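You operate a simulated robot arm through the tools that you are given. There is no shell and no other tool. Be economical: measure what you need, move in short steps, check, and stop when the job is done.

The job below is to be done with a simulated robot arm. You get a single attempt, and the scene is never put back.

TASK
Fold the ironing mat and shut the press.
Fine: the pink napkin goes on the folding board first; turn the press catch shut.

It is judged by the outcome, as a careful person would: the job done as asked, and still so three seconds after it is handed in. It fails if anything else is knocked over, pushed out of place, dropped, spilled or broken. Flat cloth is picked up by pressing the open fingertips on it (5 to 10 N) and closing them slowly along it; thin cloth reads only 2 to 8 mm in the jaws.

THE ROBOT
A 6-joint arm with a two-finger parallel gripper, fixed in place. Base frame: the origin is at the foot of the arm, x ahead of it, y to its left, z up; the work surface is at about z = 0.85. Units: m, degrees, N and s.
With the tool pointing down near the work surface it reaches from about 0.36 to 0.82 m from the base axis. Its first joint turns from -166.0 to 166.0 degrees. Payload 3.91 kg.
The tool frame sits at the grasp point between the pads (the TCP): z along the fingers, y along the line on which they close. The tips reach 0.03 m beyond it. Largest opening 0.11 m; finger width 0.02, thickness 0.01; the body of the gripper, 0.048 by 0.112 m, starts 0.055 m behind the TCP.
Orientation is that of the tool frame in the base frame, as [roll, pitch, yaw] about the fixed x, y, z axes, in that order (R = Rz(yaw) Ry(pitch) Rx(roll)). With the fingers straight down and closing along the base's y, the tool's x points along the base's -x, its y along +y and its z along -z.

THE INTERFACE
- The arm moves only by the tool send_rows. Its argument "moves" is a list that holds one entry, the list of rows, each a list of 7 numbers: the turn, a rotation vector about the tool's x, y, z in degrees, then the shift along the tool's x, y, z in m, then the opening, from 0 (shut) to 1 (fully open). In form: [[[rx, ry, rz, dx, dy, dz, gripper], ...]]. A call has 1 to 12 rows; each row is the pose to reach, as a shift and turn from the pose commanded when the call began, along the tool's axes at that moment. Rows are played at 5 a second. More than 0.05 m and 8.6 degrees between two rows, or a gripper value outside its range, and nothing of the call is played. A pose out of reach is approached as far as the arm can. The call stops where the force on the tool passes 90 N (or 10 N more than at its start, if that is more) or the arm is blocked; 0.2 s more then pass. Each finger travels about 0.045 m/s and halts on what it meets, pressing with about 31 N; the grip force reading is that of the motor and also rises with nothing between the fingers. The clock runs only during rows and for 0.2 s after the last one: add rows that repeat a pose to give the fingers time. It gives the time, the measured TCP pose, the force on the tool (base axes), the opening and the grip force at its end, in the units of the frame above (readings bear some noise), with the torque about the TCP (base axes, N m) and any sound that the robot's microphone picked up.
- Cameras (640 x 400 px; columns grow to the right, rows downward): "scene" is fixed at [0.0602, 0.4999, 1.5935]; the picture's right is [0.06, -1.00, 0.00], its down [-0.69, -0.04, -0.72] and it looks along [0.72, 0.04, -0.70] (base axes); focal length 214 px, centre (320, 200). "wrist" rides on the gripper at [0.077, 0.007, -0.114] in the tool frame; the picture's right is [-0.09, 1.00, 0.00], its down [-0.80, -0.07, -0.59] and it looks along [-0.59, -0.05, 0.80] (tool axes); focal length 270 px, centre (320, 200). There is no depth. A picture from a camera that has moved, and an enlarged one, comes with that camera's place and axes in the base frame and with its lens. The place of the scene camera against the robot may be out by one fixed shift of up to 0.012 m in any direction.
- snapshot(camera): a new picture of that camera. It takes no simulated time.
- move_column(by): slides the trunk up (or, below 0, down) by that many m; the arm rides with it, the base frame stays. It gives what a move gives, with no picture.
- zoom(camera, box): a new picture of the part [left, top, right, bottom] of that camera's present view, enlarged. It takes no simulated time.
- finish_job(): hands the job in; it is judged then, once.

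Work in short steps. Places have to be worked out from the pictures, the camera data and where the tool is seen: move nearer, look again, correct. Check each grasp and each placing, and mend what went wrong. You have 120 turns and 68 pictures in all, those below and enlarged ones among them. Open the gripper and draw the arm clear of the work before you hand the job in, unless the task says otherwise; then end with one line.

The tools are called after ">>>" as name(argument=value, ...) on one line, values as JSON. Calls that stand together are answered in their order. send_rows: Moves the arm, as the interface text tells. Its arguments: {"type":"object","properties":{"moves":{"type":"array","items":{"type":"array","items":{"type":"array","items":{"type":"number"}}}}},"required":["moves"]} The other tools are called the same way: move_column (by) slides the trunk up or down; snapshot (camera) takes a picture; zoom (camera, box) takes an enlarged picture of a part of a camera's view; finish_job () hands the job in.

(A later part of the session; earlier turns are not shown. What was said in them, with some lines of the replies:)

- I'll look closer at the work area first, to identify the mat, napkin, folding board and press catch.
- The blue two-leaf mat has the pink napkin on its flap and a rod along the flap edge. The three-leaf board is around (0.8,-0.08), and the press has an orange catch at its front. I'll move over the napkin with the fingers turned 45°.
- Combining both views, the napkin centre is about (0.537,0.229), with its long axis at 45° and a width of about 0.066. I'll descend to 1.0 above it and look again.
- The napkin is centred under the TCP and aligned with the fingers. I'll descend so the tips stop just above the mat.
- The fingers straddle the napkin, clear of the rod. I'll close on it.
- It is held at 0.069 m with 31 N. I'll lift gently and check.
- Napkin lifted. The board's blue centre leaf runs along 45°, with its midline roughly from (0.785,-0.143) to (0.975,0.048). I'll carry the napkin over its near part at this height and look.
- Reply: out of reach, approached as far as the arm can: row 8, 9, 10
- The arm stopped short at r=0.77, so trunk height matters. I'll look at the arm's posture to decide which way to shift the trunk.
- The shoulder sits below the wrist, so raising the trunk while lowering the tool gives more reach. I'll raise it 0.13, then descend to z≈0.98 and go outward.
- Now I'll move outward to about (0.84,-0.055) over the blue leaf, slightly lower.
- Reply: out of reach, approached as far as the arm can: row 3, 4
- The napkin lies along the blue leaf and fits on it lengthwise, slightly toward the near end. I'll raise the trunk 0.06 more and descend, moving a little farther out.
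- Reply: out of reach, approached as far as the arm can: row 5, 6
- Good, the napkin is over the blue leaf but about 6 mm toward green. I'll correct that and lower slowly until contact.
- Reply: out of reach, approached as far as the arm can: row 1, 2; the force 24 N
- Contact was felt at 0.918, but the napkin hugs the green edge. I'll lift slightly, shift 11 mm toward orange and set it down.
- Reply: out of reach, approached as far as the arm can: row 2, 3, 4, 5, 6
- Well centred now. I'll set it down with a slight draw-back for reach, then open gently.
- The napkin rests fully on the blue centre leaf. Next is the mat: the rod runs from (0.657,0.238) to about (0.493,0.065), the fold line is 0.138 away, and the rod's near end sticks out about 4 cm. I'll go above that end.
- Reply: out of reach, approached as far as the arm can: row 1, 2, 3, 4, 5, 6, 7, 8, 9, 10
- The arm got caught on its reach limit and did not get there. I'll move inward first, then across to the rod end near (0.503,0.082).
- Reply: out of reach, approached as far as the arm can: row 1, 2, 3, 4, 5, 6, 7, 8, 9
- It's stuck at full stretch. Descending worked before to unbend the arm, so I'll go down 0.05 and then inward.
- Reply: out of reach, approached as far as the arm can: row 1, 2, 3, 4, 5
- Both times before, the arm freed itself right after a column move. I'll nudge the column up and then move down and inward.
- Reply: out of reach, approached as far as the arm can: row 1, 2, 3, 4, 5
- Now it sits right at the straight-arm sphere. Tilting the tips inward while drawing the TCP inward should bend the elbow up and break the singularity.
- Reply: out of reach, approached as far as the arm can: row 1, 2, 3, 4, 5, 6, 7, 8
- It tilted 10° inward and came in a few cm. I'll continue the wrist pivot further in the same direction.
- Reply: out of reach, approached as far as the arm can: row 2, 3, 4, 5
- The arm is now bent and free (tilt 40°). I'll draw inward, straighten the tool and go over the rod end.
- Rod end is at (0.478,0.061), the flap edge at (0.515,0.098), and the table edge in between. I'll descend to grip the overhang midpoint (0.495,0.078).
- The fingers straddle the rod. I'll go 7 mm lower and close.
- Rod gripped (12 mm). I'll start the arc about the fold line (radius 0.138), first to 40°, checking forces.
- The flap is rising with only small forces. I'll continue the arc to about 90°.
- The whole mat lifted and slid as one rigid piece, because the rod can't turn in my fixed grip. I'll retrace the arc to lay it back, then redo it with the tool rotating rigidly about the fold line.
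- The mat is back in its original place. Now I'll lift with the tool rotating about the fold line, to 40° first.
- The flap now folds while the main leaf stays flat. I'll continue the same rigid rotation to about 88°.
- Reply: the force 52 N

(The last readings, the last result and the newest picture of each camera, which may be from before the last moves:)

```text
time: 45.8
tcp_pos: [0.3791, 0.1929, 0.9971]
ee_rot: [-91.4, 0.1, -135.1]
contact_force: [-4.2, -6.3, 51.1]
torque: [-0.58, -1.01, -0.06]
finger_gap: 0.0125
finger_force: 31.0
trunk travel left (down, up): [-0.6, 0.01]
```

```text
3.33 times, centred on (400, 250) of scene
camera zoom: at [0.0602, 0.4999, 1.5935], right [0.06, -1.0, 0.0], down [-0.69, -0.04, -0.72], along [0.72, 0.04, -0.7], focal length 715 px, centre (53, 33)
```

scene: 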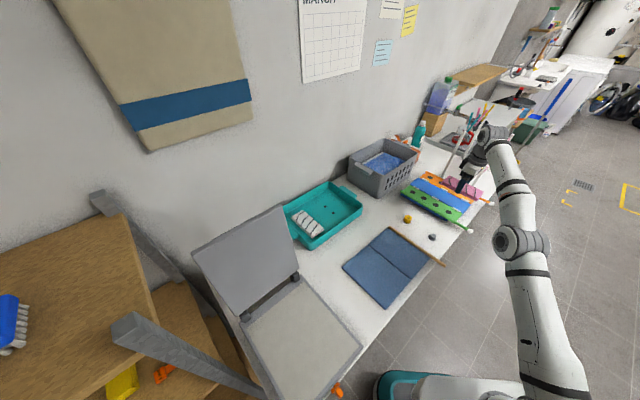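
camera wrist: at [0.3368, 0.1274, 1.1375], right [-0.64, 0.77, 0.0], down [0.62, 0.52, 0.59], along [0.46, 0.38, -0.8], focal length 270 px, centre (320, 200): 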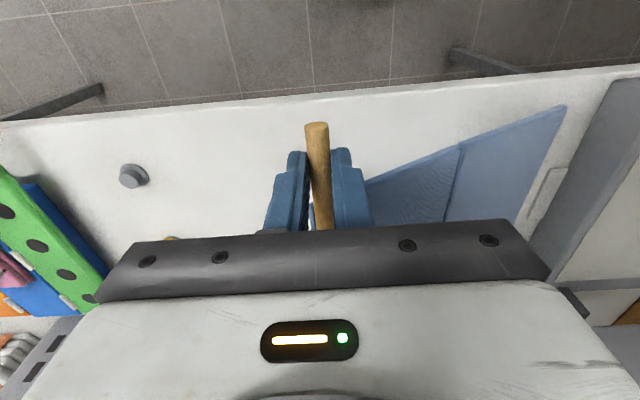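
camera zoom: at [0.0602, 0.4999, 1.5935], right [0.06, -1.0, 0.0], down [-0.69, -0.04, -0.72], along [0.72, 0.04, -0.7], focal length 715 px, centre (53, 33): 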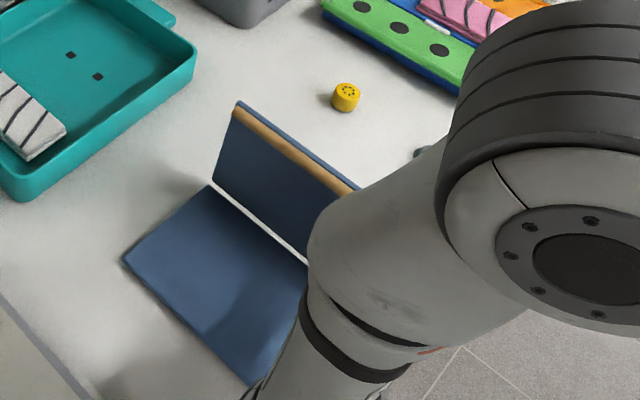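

There's 51 N of upward reaction, so I'm pressing down on the upright flap. I'll ease up 6 mm and tip it slightly past vertical.

>>> send_rows(moves=[[[0, 0, 0, 0, -0.006, 0, 0.03], [6, 0, 0, 0, -0.0025, -0.0143, 0.03], [12, 0, 0, 0, 0.0026, -0.0281, 0.03], [18, 0, 0, 0, 0.009, -0.0413, 0.03], [18, 0, 0, 0, 0.009, -0.0413, 0.03]]])

>>> zoom(camera="scene", box=[330, 190, 470, 310])

>>> snapshot(camera="wrist")

```text
time: 47.0
tcp_pos: [0.3513, 0.2224, 0.9882]
ee_rot: [-74.0, 0.1, -135.0]
contact_force: [0.9, 0.1, -1.6]
torque: [-0.05, 0.11, 0.0]
finger_gap: 0.0124
finger_force: 31.1
trunk travel left (down, up): [-0.6, 0.01]
```

```text
3.33 times, centred on (400, 250) of scene
camera zoom: at [0.0602, 0.4999, 1.5935], right [0.06, -1.0, 0.0], down [-0.69, -0.04, -0.72], along [0.72, 0.04, -0.7], focal length 715 px, centre (53, 33)
```

zoom: 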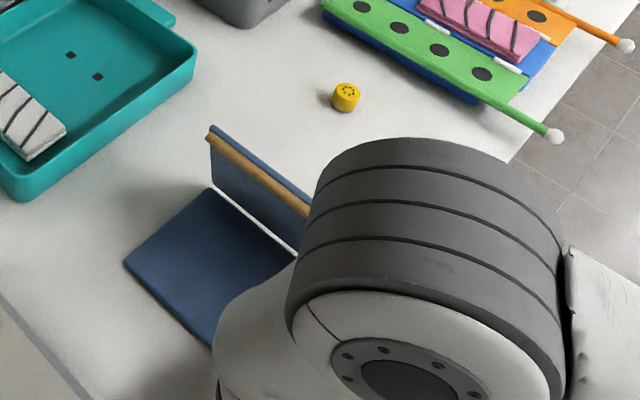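

```text
32 pictures are left
camera wrist: at [0.2192, 0.244, 0.9498], right [0.26, -0.13, -0.96], down [0.15, 0.98, -0.1], along [0.96, -0.12, 0.27], focal length 270 px, centre (320, 200)
```

wrist: 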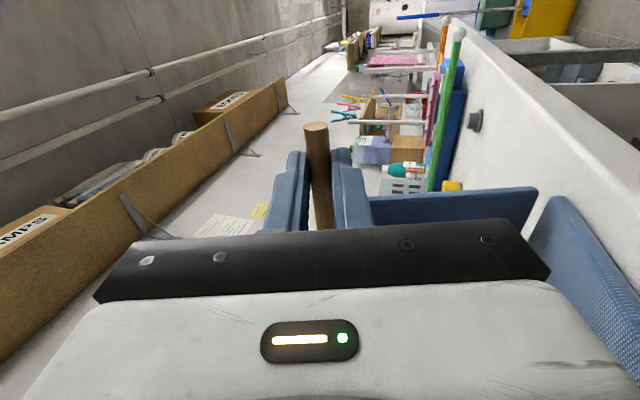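

The flap leans past vertical now. I'll open and slide the fingers off the rod's end along -e so that it can fall onto the main leaf.

>>> send_rows(moves=[[[0, 0, 0, 0, 0, 0, 0.1], [0, 0, 0, 0, 0, 0, 0.25], [0, 0, 0, 0, 0, 0, 0.25], [0, 0, 0, 0.02, 0, 0, 0.25], [0, 0, 0, 0.04, 0, 0, 0.25], [0, 0, 0, 0.06, 0, 0, 0.25], [0, 0, 0, 0.075, 0, 0, 0.25], [0, 0, 0, 0.075, 0, 0, 0.25]]])

>>> zoom(camera="scene", box=[310, 190, 470, 320])

```text
time: 48.2
tcp_pos: [0.329, 0.2023, 0.9895]
ee_rot: [-74.6, 0.9, -134.4]
contact_force: [16.4, -4.3, -0.5]
torque: [-0.13, -0.47, 0.52]
finger_gap: 0.0278
finger_force: 0.0
trunk travel left (down, up): [-0.6, 0.01]
stopped in row 6: the force on the tool passed its limit at 149 N (the readings are from after the stop); the commanded pose is now the measured one
```

```text
3.08 times, centred on (390, 255) of scene
camera zoom: at [0.0602, 0.4999, 1.5935], right [0.06, -1.0, 0.0], down [-0.69, -0.04, -0.72], along [0.72, 0.04, -0.7], focal length 660 px, centre (105, 31)
```

zoom: 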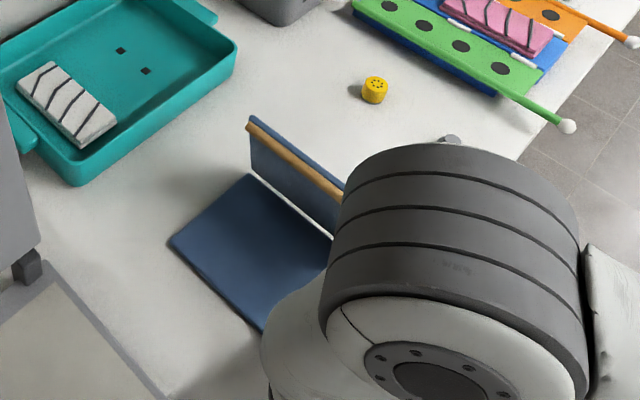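

Something (probably the robot's own links) blocked the sideways move. Instead I'll relieve that contact, back the fingers straight off the rod and lift away.

>>> send_rows(moves=[[[0, 0, 0, -0.008, 0, 0, 0.3], [0, 0, 0, -0.008, 0, -0.02, 0.3], [0, 0, 0, -0.008, 0, -0.045, 0.3], [0, 0, 0, -0.008, -0.035, -0.05, 0.3], [0, 0, 0, -0.008, -0.08, -0.05, 0.3], [0, 0, 0, -0.008, -0.08, -0.05, 0.3]]])

>>> zoom(camera="scene", box=[310, 190, 470, 320])

```text
time: 49.6
tcp_pos: [0.2831, 0.2556, 1.0511]
ee_rot: [-74.4, 0.9, -134.5]
contact_force: [0.7, 0.0, 0.6]
torque: [0.04, -0.03, -0.02]
finger_gap: 0.0333
finger_force: 0.1
trunk travel left (down, up): [-0.6, 0.01]
```

```text
3.08 times, centred on (390, 255) of scene
camera zoom: at [0.0602, 0.4999, 1.5935], right [0.06, -1.0, 0.0], down [-0.69, -0.04, -0.72], along [0.72, 0.04, -0.7], focal length 660 px, centre (105, 31)
```

zoom: 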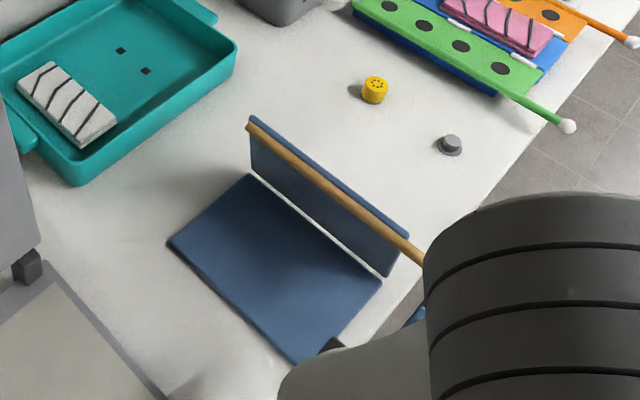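

The flap stands on its own stiff hinge. I'll raise and turn the tool back to vertical so I can push the flap over from the other side.

>>> send_rows(moves=[[[-8, 0, 0, -0.008, -0.02, 0.006, 0.2], [-16, 0, 0, -0.016, -0.04, 0.012, 0.1], [-24, 0, 0, -0.024, -0.06, 0.018, 0.0], [-32, 0, 0, -0.032, -0.08, 0.024, 0.0], [-40, 0, 0, -0.04, -0.1, 0.03, 0.0], [-48, 0, 0, -0.048, -0.12, 0.036, 0.0], [-56, 0, 0, -0.055, -0.13, 0.039, 0.0], [-64, 0, 0, -0.06, -0.13, 0.039, 0.0], [-72, 0, 0, -0.06, -0.13, 0.039, 0.0], [-80, 0, 0, -0.06, -0.13, 0.039, 0.0], [-88, 0, 0, -0.06, -0.13, 0.039, 0.0], [-96, 0, 0, -0.06, -0.13, 0.039, 0.0]]])

```text
time: 52.2
tcp_pos: [0.326, 0.2959, 1.1898]
ee_rot: [-170.7, 0.9, -134.4]
contact_force: [0.4, -0.2, -0.1]
torque: [0.0, -0.03, 0.01]
finger_gap: 0.0
finger_force: 31.1
trunk travel left (down, up): [-0.6, 0.01]
```

Now I'll carry it over the flap to the rod side at mid-length, finishing vertical with the fingers shut.

>>> send_rows(moves=[[[-4, 0, 0, -0.02, -0.037, 0.012, 0.0], [-8, 0, 0, -0.039, -0.074, 0.025, 0.0], [-9.3, 0.9, 0, -0.058, -0.11, 0.04, 0.0], [-9.3, 0.9, 0, -0.078, -0.147, 0.065, 0.0], [-9.3, 0.9, 0, -0.097, -0.184, 0.0907, 0.0], [-9.3, 0.9, 0, -0.097, -0.184, 0.0907, 0.0]]])

>>> snapshot(camera="wrist")

>>> snapshot(camera="scene")

```text
time: 53.6
tcp_pos: [0.5301, 0.2271, 1.1346]
ee_rot: [-179.7, 0.2, -134.5]
contact_force: [0.0, 0.6, 0.2]
torque: [-0.01, 0.01, 0.05]
finger_gap: 0.0001
finger_force: 31.4
trunk travel left (down, up): [-0.6, 0.01]
```

```text
29 pictures are left
camera wrist: at [0.4716, 0.1773, 1.2505], right [-0.65, 0.76, 0.0], down [0.61, 0.52, 0.6], along [0.46, 0.38, -0.8], focal length 270 px, centre (320, 200)
```

wrist: 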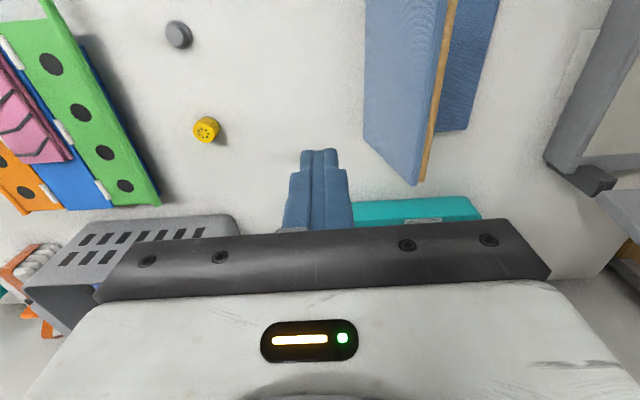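

```text
28 pictures are left
```

scene: 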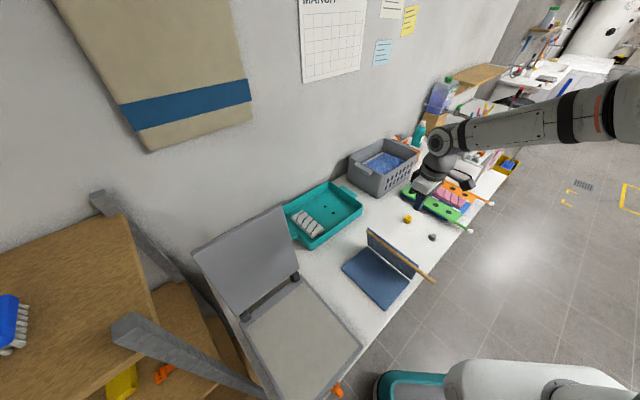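

The fold is standing and nothing else was disturbed. I'll descend behind the flap and push it over, following down with the fingertips.

>>> send_rows(moves=[[[0, 0, 0, 0, 0, 0.045, 0.0], [0, 0, 0, 0, 0, 0.09, 0.0], [0, 0, 0, 0, 0, 0.13, 0.0], [0, 0, 0, 0, 0, 0.155, 0.0], [0, 0, 0, 0, 0.03, 0.155, 0.0], [0, 0, 0, 0, 0.06, 0.155, 0.0], [0, 0, 0, 0, 0.09, 0.155, 0.0], [0, 0, 0, 0, 0.11, 0.157, 0.0], [0, 0, 0, 0, 0.13, 0.162, 0.0], [0, 0, 0, 0, 0.145, 0.175, 0.0]]])

>>> zoom(camera="scene", box=[310, 190, 470, 320])

```text
time: 55.8
tcp_pos: [0.434, 0.3274, 0.9572]
ee_rot: [-179.7, -0.1, -134.5]
contact_force: [-0.3, 0.0, 0.6]
torque: [0.0, -0.02, 0.01]
finger_gap: 0.0001
finger_force: 31.1
trunk travel left (down, up): [-0.6, 0.01]
```

```text
3.08 times, centred on (390, 255) of scene
camera zoom: at [0.0602, 0.4999, 1.5935], right [0.06, -1.0, 0.0], down [-0.69, -0.04, -0.72], along [0.72, 0.04, -0.7], focal length 660 px, centre (105, 31)
```

zoom: 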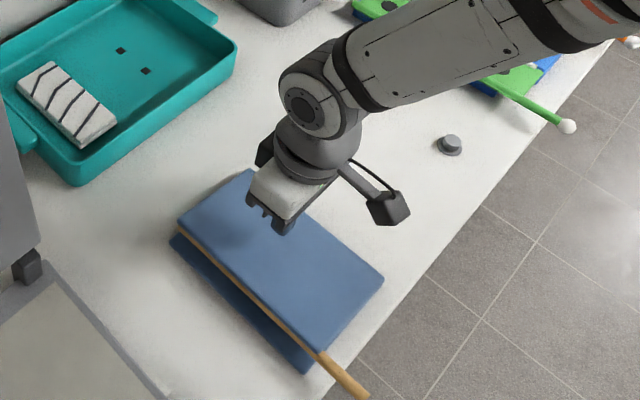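

The flap has fallen onto the main leaf. I'll press down gently to settle it.

>>> send_rows(moves=[[[0, 0, 0, 0, 0, 0.03, 0.0], [0, 0, 0, 0, 0, 0.045, 0.0], [0, 0, 0, 0, 0, 0.05, 0.0], [0, 0, 0, 0, 0, 0.055, 0.0], [0, 0, 0, 0, 0, 0.058, 0.0]]])

```text
time: 56.7
tcp_pos: [0.4333, 0.3273, 0.9158]
ee_rot: [-179.6, 1.2, -134.6]
contact_force: [-15.2, -18.2, 57.7]
torque: [-0.26, 0.89, 0.22]
finger_gap: 0.0
finger_force: 30.9
trunk travel left (down, up): [-0.6, 0.01]
stopped in row 4: the force on the tool passed its limit at 96 N (the readings are from after the stop); the commanded pose is now the measured one
```

Firm contact at tip z≈0.886: it's down. I'll lift away and check.

>>> send_rows(moves=[[[0, 0, 0, 0, 0, -0.03, 0.0], [0, 0, 0, 0, 0, -0.07, 0.0], [0, 0, 0, 0, -0.03, -0.11, 0.0], [0, 0, 0, -0.02, -0.06, -0.15, 0.0], [0, 0, 0, -0.04, -0.1, -0.18, 0.0], [0, 0, 0, -0.04, -0.1, -0.18, 0.0]]])

>>> zoom(camera="scene", box=[310, 190, 470, 320])

>>> zoom(camera="scene", box=[300, 330, 380, 400])

```text
refused: row 4 steps farther than a row can; nothing moved
```

```text
3.08 times, centred on (390, 255) of scene
camera zoom: at [0.0602, 0.4999, 1.5935], right [0.06, -1.0, 0.0], down [-0.69, -0.04, -0.72], along [0.72, 0.04, -0.7], focal length 660 px, centre (105, 31)
```

zoom: 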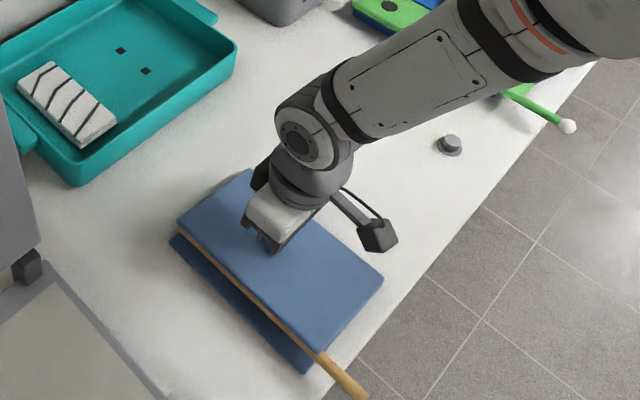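

```text
5.71 times, centred on (340, 365) of scene
camera zoom: at [0.0602, 0.4999, 1.5935], right [0.06, -1.0, 0.0], down [-0.69, -0.04, -0.72], along [0.72, 0.04, -0.7], focal length 1226 px, centre (206, -743)
```

zoom: 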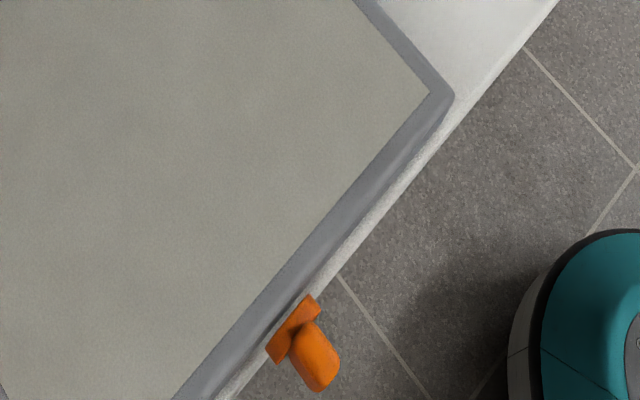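

The mat is folded flat. Next is the press: its lid leans back about 10° with the top edge near z≈1.2, around (0.43,0.63) to (0.30,0.76). I'll rise and turn the fingers 90° to straddle that edge, staging in front of it first.

>>> send_rows(moves=[[[0, 0, 0, 0, 0, -0.045, 0], [0, 0, -8.2, 0, 0, -0.09, 0], [0, 0, -16.4, 0, 0, -0.135, 0], [0, 0, -24.6, -0.009, 0.021, -0.16, 0], [0, 0, -32.8, -0.019, 0.042, -0.186, 0.1], [0, 0, -41, -0.028, 0.063, -0.211, 0.2], [0, 0, -49.2, -0.038, 0.084, -0.237, 0.3], [0, 0, -57.4, -0.047, 0.104, -0.262, 0.4], [0, 0, -65.6, -0.057, 0.125, -0.288, 0.5], [0, 0, -73.8, -0.066, 0.146, -0.313, 0.6], [0, 0, -82, -0.076, 0.167, -0.339, 0.7], [0, 0, -90, -0.085, 0.188, -0.364, 0.7]]])

>>> snapshot(camera="wrist")

>>> snapshot(camera="scene")

```text
time: 59.3
tcp_pos: [0.3583, 0.5218, 1.2761]
ee_rot: [-179.2, -0.2, -44.3]
contact_force: [0.5, -0.1, -0.3]
torque: [0.02, 0.0, 0.01]
finger_gap: 0.0769
finger_force: 0.1
trunk travel left (down, up): [-0.6, 0.01]
```

```text
24 pictures are left
camera wrist: at [0.4076, 0.4615, 1.3914], right [-0.76, -0.65, -0.01], down [-0.53, 0.61, 0.59], along [-0.37, 0.46, -0.81], focal length 270 px, centre (320, 200)
```

wrist: 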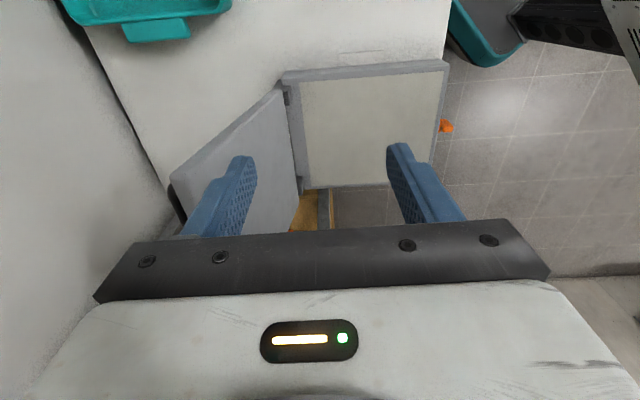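

```text
23 pictures are left
```

scene: 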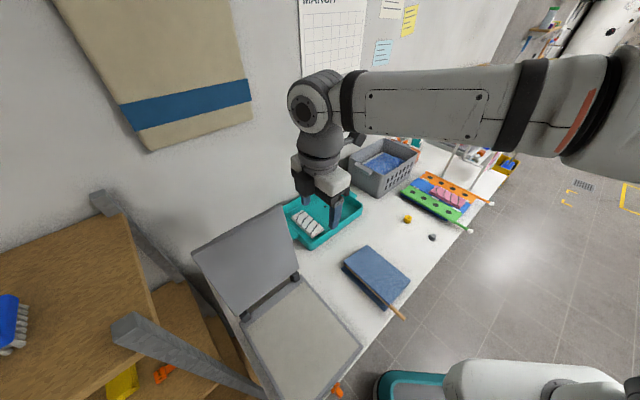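

Triangulating both cameras gives the lid's top right corner at about (0.425,0.626,1.208). I'll move above its top edge 4 cm in from that corner.

>>> send_rows(moves=[[[0, 0, 0, -0.016, -0.03, 0, 0.8], [0, 0, 0, -0.032, -0.061, 0, 0.8], [0, 0, 0, -0.048, -0.091, 0, 0.8], [0, 0, 0, -0.064, -0.1217, 0.01, 0.8], [0, 0, 0, -0.064, -0.1217, 0.01, 0.8]]])

>>> snapshot(camera="wrist")

>>> zoom(camera="scene", box=[180, 130, 340, 280])

```text
time: 60.5
tcp_pos: [0.3897, 0.6387, 1.2604]
ee_rot: [-179.2, -0.2, -44.7]
contact_force: [0.2, -0.6, 0.1]
torque: [-0.01, -0.02, 0.04]
finger_gap: 0.0881
finger_force: 0.1
out of reach, approached as far as the arm can: row 4, 5
trunk travel left (down, up): [-0.6, 0.01]
```

```text
22 pictures are left
camera wrist: at [0.44, 0.5793, 1.3763], right [-0.76, -0.65, -0.01], down [-0.53, 0.61, 0.59], along [-0.37, 0.46, -0.81], focal length 270 px, centre (320, 200)
```

wrist: 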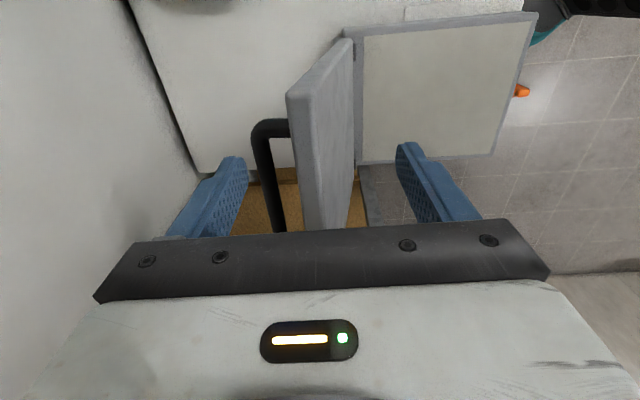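

```text
2.67 times, centred on (260, 205) of scene
camera zoom: at [0.0602, 0.4999, 1.5935], right [0.06, -1.0, 0.0], down [-0.69, -0.04, -0.72], along [0.72, 0.04, -0.7], focal length 572 px, centre (480, 187)
```

zoom: 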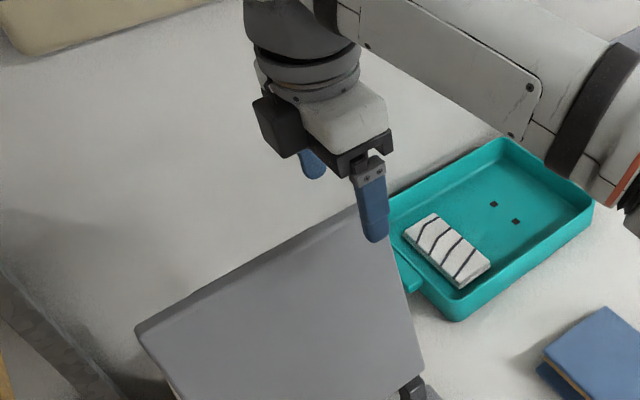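

The lid is between the fingers, but there's a bar handle behind it starting about 3 cm in from the corner. I'll shift 2 cm toward the corner so the back finger clears the handle, then descend.

>>> send_rows(moves=[[[0, 0, 0, 0.0205, -0.002, 0, 0.8], [0, 0, 0, 0.0205, -0.0067, 0.015, 0.8], [0, 0, 0, 0.0205, -0.0067, 0.035, 0.8], [0, 0, 0, 0.0205, -0.0067, 0.055, 0.8], [0, 0, 0, 0.0205, -0.0067, 0.055, 0.8]]])

>>> snapshot(camera="wrist")

```text
time: 61.7
tcp_pos: [0.4092, 0.625, 1.2041]
ee_rot: [-179.1, -0.3, -44.6]
contact_force: [-0.4, -0.5, 0.2]
torque: [-0.03, 0.04, 0.01]
finger_gap: 0.0881
finger_force: 0.0
trunk travel left (down, up): [-0.6, 0.01]
```

```text
20 pictures are left
camera wrist: at [0.4586, 0.5668, 1.32], right [-0.76, -0.65, -0.02], down [-0.53, 0.61, 0.59], along [-0.37, 0.46, -0.81], focal length 270 px, centre (320, 200)
```

wrist: 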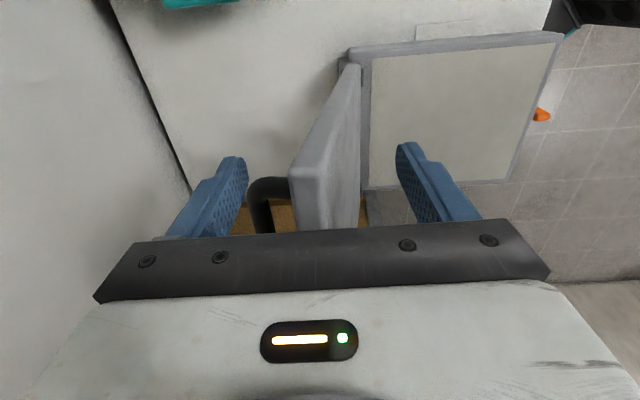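

The lid's top corner is now between the fingers, clear of the handle. I'll pull it toward the robot along its arc.

>>> send_rows(moves=[[[0, 0, 0, 0, 0.03, 0, 0.8], [0, 0, 0, 0, 0.06, -0.002, 0.8], [0, 0, 0, 0, 0.09, -0.002, 0.8], [0, 0, 0, 0, 0.12, 0.001, 0.8], [0, 0, 0, 0, 0.15, 0.008, 0.8], [0, 0, 0, 0, 0.175, 0.017, 0.8]]])

>>> zoom(camera="scene", box=[180, 170, 380, 400])

```text
time: 63.1
tcp_pos: [0.2872, 0.503, 1.1842]
ee_rot: [-179.1, -0.3, -44.6]
contact_force: [0.0, -0.7, 0.6]
torque: [0.0, 0.04, -0.01]
finger_gap: 0.0881
finger_force: 0.0
trunk travel left (down, up): [-0.6, 0.01]
```

```text
1.74 times, centred on (280, 285) of scene
camera zoom: at [0.0602, 0.4999, 1.5935], right [0.06, -1.0, 0.0], down [-0.69, -0.04, -0.72], along [0.72, 0.04, -0.7], focal length 373 px, centre (390, 52)
```

zoom: 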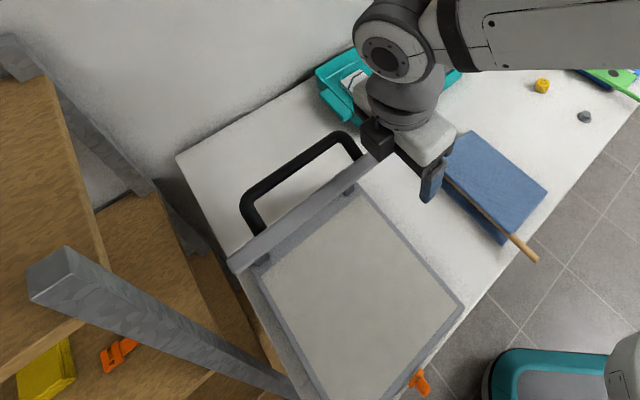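

The lid is coming down. I'll continue the arc to about 25°.

>>> send_rows(moves=[[[0, 0, 0, 0, 0.03, 0.013, 0.8], [0, 0, 0, 0, 0.06, 0.031, 0.8], [0, 0, 0, 0, 0.09, 0.054, 0.8], [0, 0, 0, 0, 0.112, 0.076, 0.8], [0, 0, 0, 0, 0.132, 0.1, 0.8], [0, 0, 0, 0, 0.15, 0.125, 0.8]]])

>>> zoom(camera="scene", box=[180, 170, 380, 400])

```text
time: 64.5
tcp_pos: [0.1851, 0.4001, 1.057]
ee_rot: [-179.2, -0.3, -44.6]
contact_force: [0.2, -0.1, 0.0]
torque: [-0.01, -0.01, -0.01]
finger_gap: 0.0879
finger_force: 0.0
trunk travel left (down, up): [-0.6, 0.01]
```

```text
1.74 times, centred on (280, 285) of scene
camera zoom: at [0.0602, 0.4999, 1.5935], right [0.06, -1.0, 0.0], down [-0.69, -0.04, -0.72], along [0.72, 0.04, -0.7], focal length 373 px, centre (390, 52)
```

zoom: 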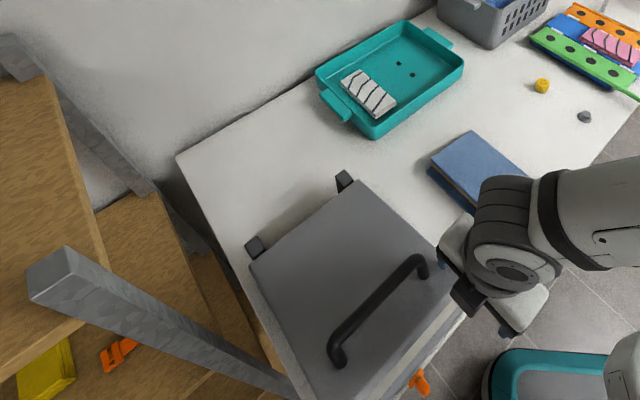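

The lid has come down nearly flat. I'll zoom in on its front edge and the catch.

>>> zoom(camera="scene", box=[280, 290, 380, 390])

>>> snapshot(camera="wrist")

```text
4.00 times, centred on (330, 340) of scene
camera zoom: at [0.0602, 0.4999, 1.5935], right [0.06, -1.0, 0.0], down [-0.69, -0.04, -0.72], along [0.72, 0.04, -0.7], focal length 858 px, centre (280, -360)
```

zoom: 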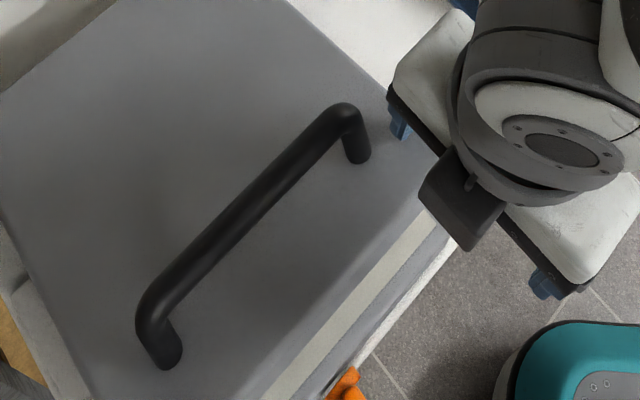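

```text
16 pictures are left
camera wrist: at [0.2341, 0.3407, 1.1719], right [-0.76, -0.65, -0.02], down [-0.53, 0.61, 0.59], along [-0.37, 0.46, -0.81], focal length 270 px, centre (320, 200)
```

wrist: 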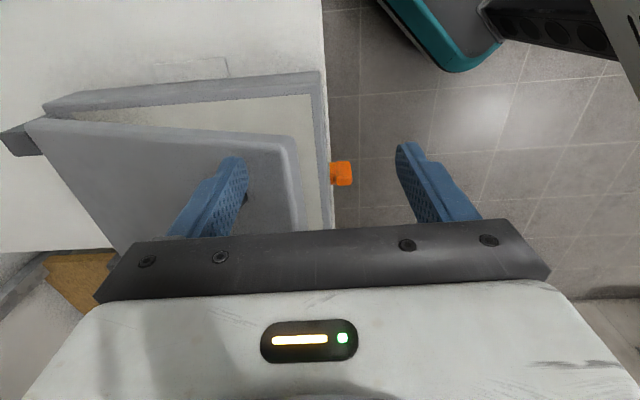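

The lid is still about 25° open. The back finger sits over its front corner, so I'll press it down slowly.

>>> send_rows(moves=[[[0, 0, 0, 0, 0, 0.02, 0.8], [0, 0, 0, 0, 0, 0.04, 0.8], [0, 0, 0, 0, 0, 0.06, 0.8], [0, 0, 0, 0, 0, 0.075, 0.8], [0, 0, 0, 0, 0, 0.09, 0.8], [0, 0, 0, 0, 0, 0.1, 0.8], [0, 0, 0, 0, 0, 0.107, 0.8], [0, 0, 0, 0, 0, 0.114, 0.8], [0, 0, 0, 0, 0, 0.12, 0.8]]])

>>> snapshot(camera="wrist")

```text
time: 65.9
tcp_pos: [0.1869, 0.4007, 0.9693]
ee_rot: [-177.8, 0.4, -44.7]
contact_force: [-2.4, -22.8, 59.6]
torque: [0.99, -1.95, -0.93]
finger_gap: 0.0806
finger_force: 0.1
trunk travel left (down, up): [-0.6, 0.01]
stopped in row 7: the force on the tool passed its limit at 107 N (the readings are from after the stop); the commanded pose is now the measured one
```

```text
15 pictures are left
camera wrist: at [0.2363, 0.3382, 1.083], right [-0.76, -0.65, -0.04], down [-0.53, 0.59, 0.6], along [-0.37, 0.48, -0.8], focal length 270 px, centre (320, 200)
```

wrist: 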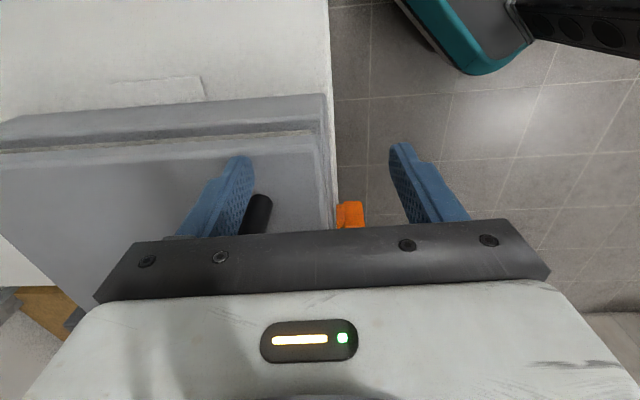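

The lid now looks flat and closed. I'll lift off and zoom in on the catch.

>>> send_rows(moves=[[[0, 0, 0, 0, 0, -0.03, 0.8], [0, 0, 0, 0.01, 0.0, -0.07, 0.8], [0, 0, 0, 0.03, 0.0, -0.1, 0.8], [0, 0, 0, 0.03, 0.0, -0.1, 0.5]]])

>>> zoom(camera="wrist", box=[220, 60, 420, 230])

>>> zoom(camera="scene", box=[280, 320, 380, 400])

```text
time: 66.9
tcp_pos: [0.2094, 0.3825, 1.0651]
ee_rot: [-178.1, 0.1, -44.6]
contact_force: [0.2, -0.2, -0.5]
torque: [0.0, 0.02, 0.02]
finger_gap: 0.0547
finger_force: 0.0
trunk travel left (down, up): [-0.6, 0.01]
```

```text
2.35 times, centred on (320, 145) of wrist
camera zoom: at [0.2571, 0.3217, 1.18], right [-0.76, -0.65, -0.03], down [-0.53, 0.6, 0.6], along [-0.37, 0.47, -0.8], focal length 636 px, centre (320, 329)
```

zoom: 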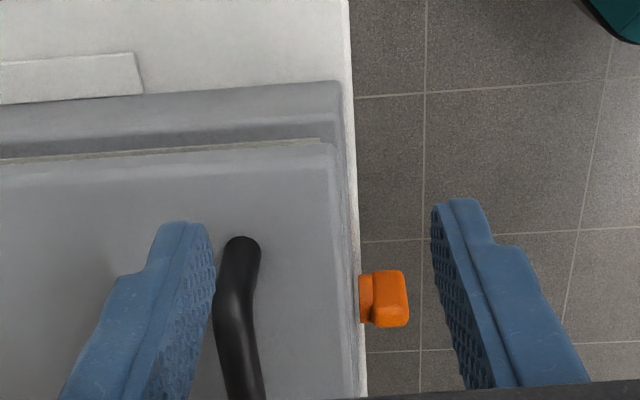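

```text
5.00 times, centred on (330, 360) of scene
camera zoom: at [0.0602, 0.4999, 1.5935], right [0.06, -1.0, 0.0], down [-0.69, -0.04, -0.72], along [0.72, 0.04, -0.7], focal length 1072 px, centre (270, -600)
```

zoom: 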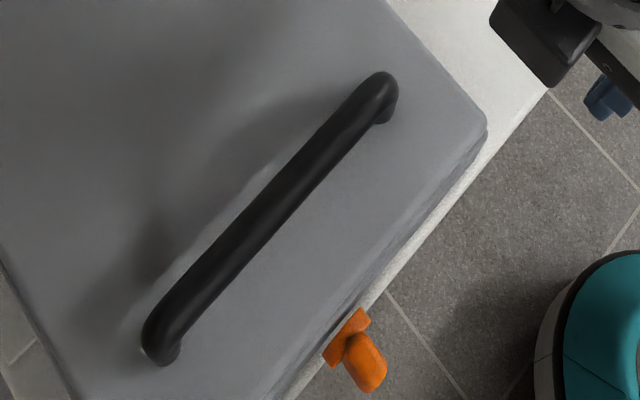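

The lid is shut. The catch is an orange turn piece on the front face near (0.115,0.455). I'll turn the wrist so the camera views it from the front and above.

>>> send_rows(moves=[[[0, 0, 8.2, -0.011, 0.004, 0, 0.5], [0, 0, 16.4, -0.022, 0.008, 0, 0.5], [0, 0, 24.6, -0.033, 0.012, 0, 0.5], [0, 0, 32.8, -0.044, 0.016, 0, 0.5], [0, 0, 41, -0.055, 0.02, 0, 0.5], [0, 0, 49.2, -0.066, 0.024, 0, 0.5], [0, 0, 57.4, -0.077, 0.028, 0, 0.5], [0, 0, 65.6, -0.088, 0.033, 0, 0.5], [0, 0, 73.8, -0.1, 0.037, 0, 0.5], [0, 0, 82, -0.111, 0.041, 0.01, 0.5], [0, 0, 90.4, -0.111, 0.0427, 0.015, 0.5], [0, 0, 90.4, -0.111, 0.0427, 0.015, 0.5]]])

>>> snapshot(camera="wrist")

```text
time: 69.5
tcp_pos: [0.0989, 0.4293, 1.0482]
ee_rot: [179.8, 1.7, -135.1]
contact_force: [0.7, -0.1, 0.6]
torque: [0.04, 0.01, 0.0]
finger_gap: 0.0551
finger_force: 0.0
trunk travel left (down, up): [-0.6, 0.01]
```

```text
12 pictures are left
camera wrist: at [0.0384, 0.377, 1.1599], right [-0.64, 0.77, 0.01], down [0.6, 0.5, 0.62], along [0.47, 0.4, -0.79], focal length 270 px, centre (320, 200)
```

wrist: 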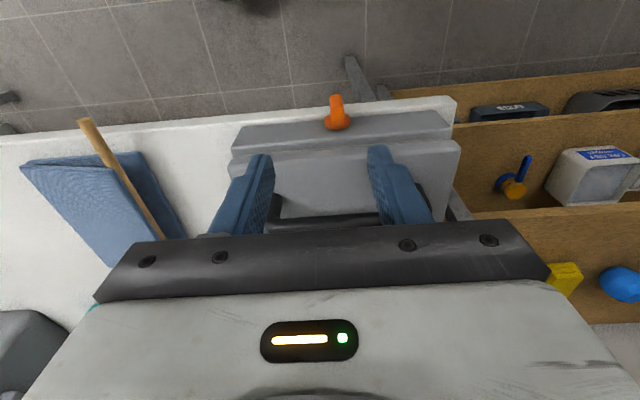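

I'll zoom in on the catch from here.

>>> zoom(camera="wrist", box=[290, 80, 390, 150])

```text
5.71 times, centred on (340, 115) of wrist
camera zoom: at [0.0384, 0.377, 1.1599], right [-0.64, 0.77, 0.01], down [0.6, 0.5, 0.62], along [0.47, 0.4, -0.79], focal length 1544 px, centre (206, 686)
```

zoom: 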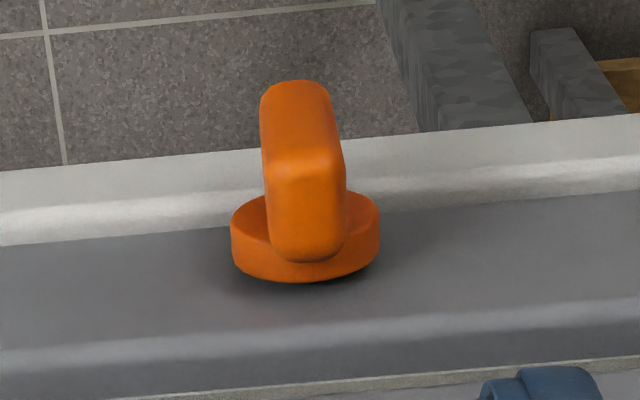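

The catch is a thumb-turn with a vertical blade, top at about (0.1035,0.4557,0.897), ~15 mm wide and ~40 mm tall, on a round disc. I'll come down over it with the fingers straddling the blade.

>>> send_rows(moves=[[[0, 0.8, 0, -0.008, 0.008, 0.02, 0.5], [0, 1.7, 0, -0.0158, 0.0154, 0.045, 0.5], [0, 1.7, 0, -0.0158, 0.0154, 0.075, 0.45], [0, 1.7, 0, -0.0158, 0.0154, 0.1, 0.45], [0, 1.7, 0, -0.0158, 0.0154, 0.1, 0.45]]])

>>> zoom(camera="wrist", box=[240, 80, 400, 240])

```text
time: 70.7
tcp_pos: [0.106, 0.4545, 0.9452]
ee_rot: [179.7, 0.1, -135.1]
contact_force: [0.7, 0.5, 0.3]
torque: [0.02, -0.01, -0.03]
finger_gap: 0.0493
finger_force: 0.0
trunk travel left (down, up): [-0.6, 0.01]
```

```text
2.50 times, centred on (320, 160) of wrist
camera zoom: at [0.0468, 0.4041, 1.0605], right [-0.64, 0.77, 0.0], down [0.62, 0.51, 0.6], along [0.46, 0.38, -0.8], focal length 676 px, centre (320, 300)
```

zoom: 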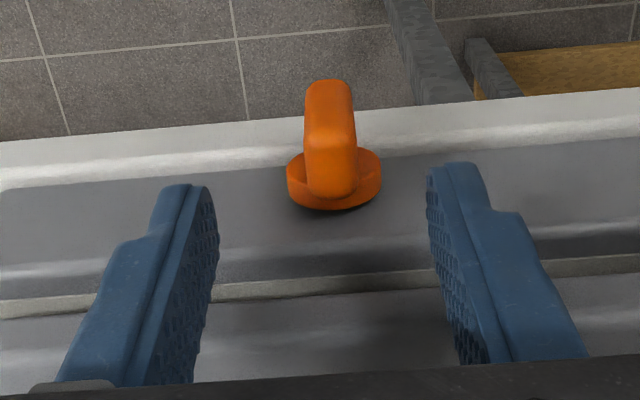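

Alignment is within 2 mm. I'll descend 4 cm and close on the blade.

>>> send_rows(moves=[[[0, 0, 0, 0.002, 0.002, 0.02, 0.45], [0, 0, 0, 0.002, 0.002, 0.035, 0.45], [0, 0, 0, 0.002, 0.002, 0.042, 0.4], [0, 0, 0, 0.002, 0.002, 0.042, 0.25], [0, 0, 0, 0.002, 0.002, 0.042, 0.1], [0, 0, 0, 0.002, 0.002, 0.042, 0.05], [0, 0, 0, 0.002, 0.002, 0.042, 0.05], [0, 0, 0, 0.002, 0.002, 0.042, 0.05]]])

>>> zoom(camera="wrist", box=[240, 80, 400, 240])

```text
time: 72.5
tcp_pos: [0.0988, 0.4532, 0.9053]
ee_rot: [179.8, 0.0, -135.0]
contact_force: [12.5, -10.3, -0.1]
torque: [-0.4, -0.26, -0.01]
finger_gap: 0.0138
finger_force: 45.1
trunk travel left (down, up): [-0.6, 0.01]
```

```text
2.50 times, centred on (320, 160) of wrist
camera zoom: at [0.042, 0.4039, 1.0205], right [-0.64, 0.77, 0.0], down [0.62, 0.51, 0.59], along [0.45, 0.38, -0.8], focal length 676 px, centre (320, 300)
```

zoom: 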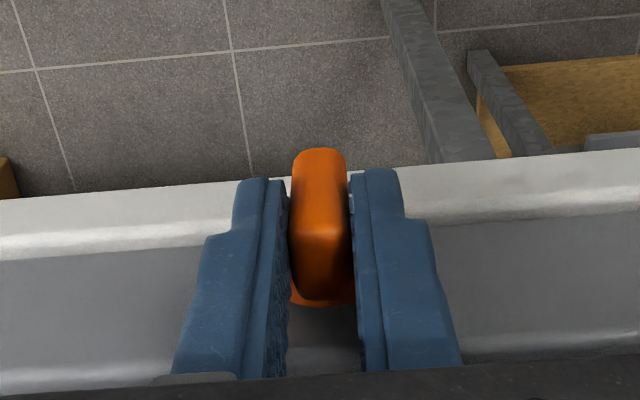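

The blade is gripped (14 mm). I'll turn it clockwise 24° about its axis and check the torque to see whether that is the free direction.

>>> send_rows(moves=[[[0, 0, 0, 0.003, -0.002, 0, 0.05], [-6, 0, 0, 0.003, -0.005, 0.0002, 0.05], [-12, 0, 0, 0.003, -0.008, 0.0006, 0.05], [-18, 0, 0, 0.003, -0.0107, 0.0014, 0.05], [-24, 0, 0, 0.003, -0.0134, 0.0024, 0.05], [-24, 0, 0, 0.003, -0.0134, 0.0024, 0.05]]])

```text
time: 73.9
tcp_pos: [0.1077, 0.4457, 0.9041]
ee_rot: [155.7, 0.1, -135.1]
contact_force: [15.3, 24.4, 1.4]
torque: [0.28, -0.03, -0.16]
finger_gap: 0.0139
finger_force: 45.0
trunk travel left (down, up): [-0.6, 0.01]
```

Low torque, so it seems to turn. I'll continue to 42° and look.

>>> send_rows(moves=[[[-6, 0, 0, -0.003, -0.003, 0.0002, 0.05], [-12, 0, 0, -0.003, -0.006, 0.0006, 0.05], [-18, 0, 0, -0.003, -0.0087, 0.0014, 0.05], [-18, 0, 0, -0.003, -0.0087, 0.0014, 0.05]]])

>>> zoom(camera="wrist", box=[220, 60, 420, 240])

```text
time: 74.8
tcp_pos: [0.1107, 0.4447, 0.9068]
ee_rot: [137.7, 1.5, -134.0]
contact_force: [-8.4, -3.9, 43.0]
torque: [-4.58, -5.33, 1.36]
finger_gap: 0.0317
finger_force: 26.3
trunk travel left (down, up): [-0.6, 0.01]
stopped in row 4: the force on the tool passed its limit at 101 N (the readings are from after the stop); the commanded pose is now the measured one
```

```text
2.22 times, centred on (320, 150) of wrist
camera zoom: at [0.1076, 0.3367, 0.9945], right [-0.48, 0.56, 0.67], down [0.88, 0.25, 0.41], along [0.06, 0.79, -0.62], focal length 601 px, centre (320, 311)
```

zoom: 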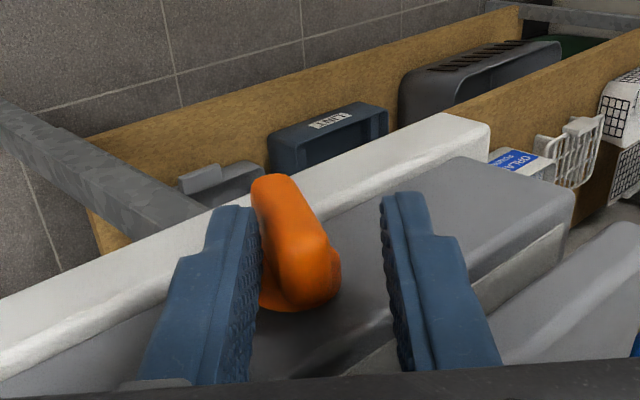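

The wrist body touched the lid (upward force about 0.15 m toward -n), so I can't swing further. I'll open, back off, and return the tool to vertical above the catch.

>>> send_rows(moves=[[[3, 0, 0, 0.003, 0, -0.005, 0.45], [6, 0, 0, 0.003, 0, -0.015, 0.5], [12, 0, 0, 0.003, 0, -0.03, 0.5], [18, 0, 0, 0.003, 0.005, -0.045, 0.4], [24, 0, 0, 0.003, 0.015, -0.06, 0.3], [30, 0, 0, 0.003, 0.025, -0.07, 0.1], [36, 0, 0, 0.003, 0.035, -0.075, 0.0], [42, -1, 0, 0.003, 0.045, -0.08, 0.0], [42, -1, 0, 0.003, 0.045, -0.08, 0.0]]])

>>> zoom(camera="wrist", box=[240, 60, 400, 220])

```text
time: 76.8
tcp_pos: [0.1232, 0.4275, 0.9927]
ee_rot: [179.7, 2.0, -134.7]
contact_force: [-0.2, -0.4, -0.4]
torque: [0.0, 0.03, 0.01]
finger_gap: 0.0
finger_force: 30.7
trunk travel left (down, up): [-0.6, 0.01]
```

```text
2.50 times, centred on (320, 140) of wrist
camera zoom: at [0.0629, 0.3747, 1.1052], right [-0.65, 0.76, 0.01], down [0.6, 0.5, 0.62], along [0.47, 0.41, -0.78], focal length 676 px, centre (320, 350)
```

zoom: 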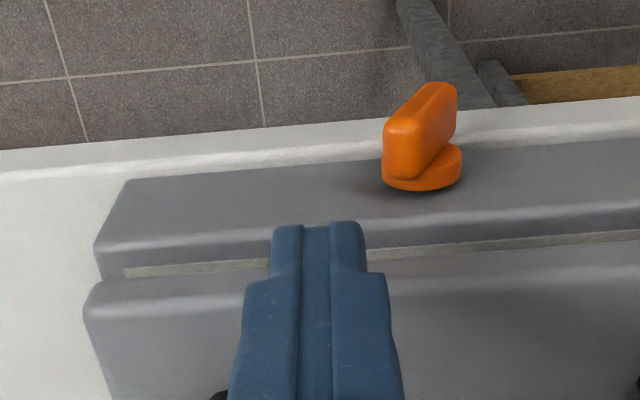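

The blade has turned about 35° clockwise, with its raised end toward -n. I'll press that end down with the closed fingertips until it is horizontal.

>>> send_rows(moves=[[[0, 1, 0, -0.002, 0.008, 0.02, 0], [0, 2, 0, -0.003, 0.0164, 0.045, 0], [0, 2, 0, -0.003, 0.0164, 0.06, 0], [0, 2, 0, -0.003, 0.0164, 0.066, 0], [0, 2, 0, -0.003, 0.0164, 0.071, 0], [0, 2, 0, -0.003, 0.0164, 0.075, 0], [0, 2, 0, -0.003, 0.0164, 0.079, 0], [0, 2, 0, -0.003, 0.0164, 0.079, 0]]])

>>> zoom(camera="wrist", box=[240, 80, 400, 240])

```text
time: 78.6
tcp_pos: [0.1234, 0.4356, 0.9156]
ee_rot: [179.6, -0.4, -135.0]
contact_force: [63.9, -45.2, 26.5]
torque: [-1.19, -1.73, -0.16]
finger_gap: 0.0003
finger_force: 31.0
trunk travel left (down, up): [-0.6, 0.01]
```

```text
2.50 times, centred on (320, 160) of wrist
camera zoom: at [0.0658, 0.3855, 1.0313], right [-0.64, 0.77, 0.01], down [0.62, 0.52, 0.59], along [0.45, 0.38, -0.81], focal length 676 px, centre (320, 300)
```

zoom: 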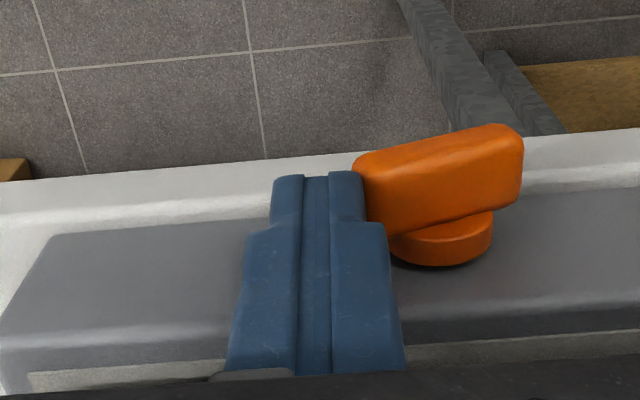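

It's now about 75° round, with the finger wedged beside its end. I'll lift, shift slightly inward and press the end down the rest of the way.

>>> send_rows(moves=[[[0, 0, 0, 0, -0.008, -0.005, 0], [0, 0, 0, 0, -0.008, -0.025, 0], [0, 0, 0, 0, 0.005, -0.025, 0], [0, 0, 0, 0, 0.005, -0.01, 0], [0, 0, 0, 0, 0.005, -0.004, 0], [0, 0, 0, 0, 0.005, 0, 0], [0, 0, 0, 0, 0.005, 0.003, 0], [0, 0, 0, 0, 0.005, 0.003, 0]]])

>>> zoom(camera="wrist", box=[240, 80, 400, 240])

```text
time: 80.4
tcp_pos: [0.1134, 0.4451, 0.9144]
ee_rot: [179.5, 0.1, -134.8]
contact_force: [12.9, -8.9, 48.2]
torque: [-0.31, -0.29, -0.12]
finger_gap: 0.0
finger_force: 31.3
trunk travel left (down, up): [-0.6, 0.01]
```

```text
2.50 times, centred on (320, 160) of wrist
camera zoom: at [0.055, 0.3941, 1.0298], right [-0.65, 0.76, 0.01], down [0.62, 0.51, 0.6], along [0.45, 0.39, -0.8], focal length 676 px, centre (320, 300)
```

zoom: 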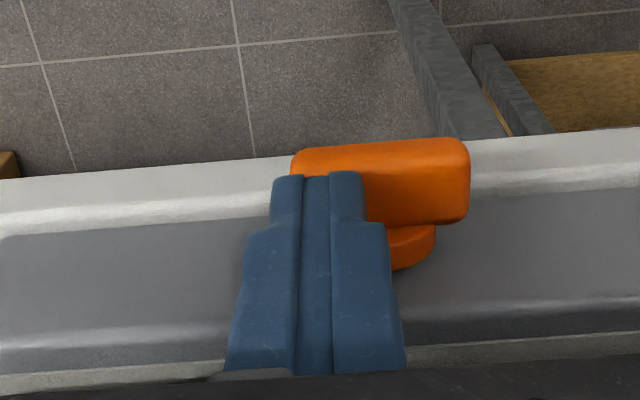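

The blade is now horizontal and pressing against a stop (48 N). I'll lift off and move clear, then check.

>>> send_rows(moves=[[[0, 0, 0, 0, 0, -0.03, 0], [0, 0, 0, 0, 0, -0.07, 0.1], [0, 0, 0, 0, 0, -0.11, 0.3], [0, 0, 0, 0, -0.02, -0.15, 0.5], [0, 0, 0, 0, -0.04, -0.19, 0.5], [0, 0, 0, 0, -0.06, -0.23, 0.5], [0, 0, 0, 0, -0.06, -0.23, 0.5]]])

>>> zoom(camera="wrist", box=[220, 20, 480, 220])

>>> snapshot(camera="scene")

```text
time: 82.0
tcp_pos: [0.1594, 0.4021, 1.1402]
ee_rot: [179.8, -0.1, -134.7]
contact_force: [0.3, -0.2, -0.2]
torque: [0.0, 0.0, 0.02]
finger_gap: 0.0549
finger_force: 0.1
trunk travel left (down, up): [-0.6, 0.01]
```

```text
2.00 times, centred on (350, 120) of wrist
camera zoom: at [0.1023, 0.3529, 1.2562], right [-0.65, 0.76, 0.0], down [0.62, 0.52, 0.59], along [0.45, 0.38, -0.81], focal length 541 px, centre (260, 360)
```

zoom: 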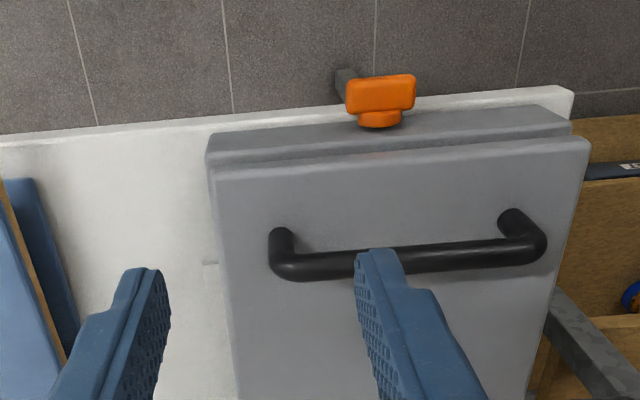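

```text
3 pictures are left
```

scene: 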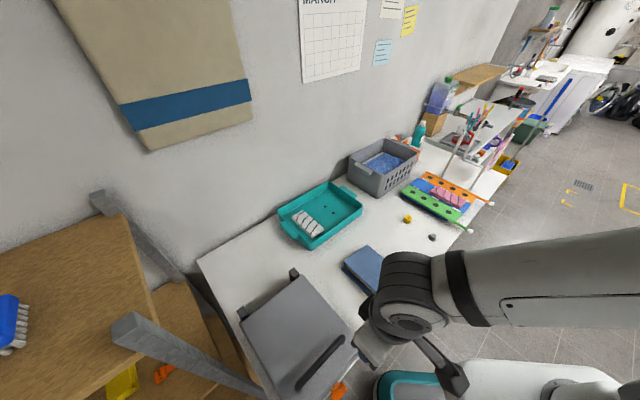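

The catch is horizontal and the lid is shut. I'll draw the arm up and clear for a last check.

>>> send_rows(moves=[[[0, 0, 0, 0, -0.02, -0.04, 0.6], [0, 0, 0, 0, -0.05, -0.075, 0.7], [0, 0, 0, 0, -0.09, -0.1, 0.8], [0, 0, 0, -0.01, -0.13, -0.12, 0.8], [0, 0, 0, -0.02, -0.17, -0.14, 0.8], [0, 0, 0, -0.03, -0.21, -0.15, 0.8], [0, 0, 0, -0.03, -0.21, -0.15, 0.8]]])

>>> zoom(camera="scene", box=[230, 240, 410, 400])

```text
time: 83.6
tcp_pos: [0.3258, 0.2784, 1.2901]
ee_rot: [179.8, -0.1, -134.7]
contact_force: [0.1, -0.6, 0.0]
torque: [-0.02, -0.02, -0.01]
finger_gap: 0.0879
finger_force: 0.0
trunk travel left (down, up): [-0.6, 0.01]
```

```text
2.50 times, centred on (320, 320) of scene
camera zoom: at [0.0602, 0.4999, 1.5935], right [0.06, -1.0, 0.0], down [-0.69, -0.04, -0.72], along [0.72, 0.04, -0.7], focal length 536 px, centre (320, -100)
```

zoom: 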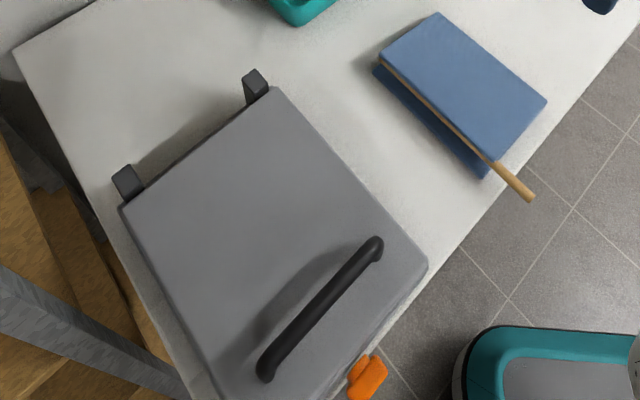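

Everything checks out: the napkin is on the board, the mat is folded, and the press is shut with its catch turned. The gripper is open and clear, so I'm handing in.

>>> finish_job()

```text
The job is handed in.
```

The pink napkin is on the folding board, the ironing mat is folded, and the press is shut with its catch turned clockwise to a stop, on the assumption that horizontal is its shut position.
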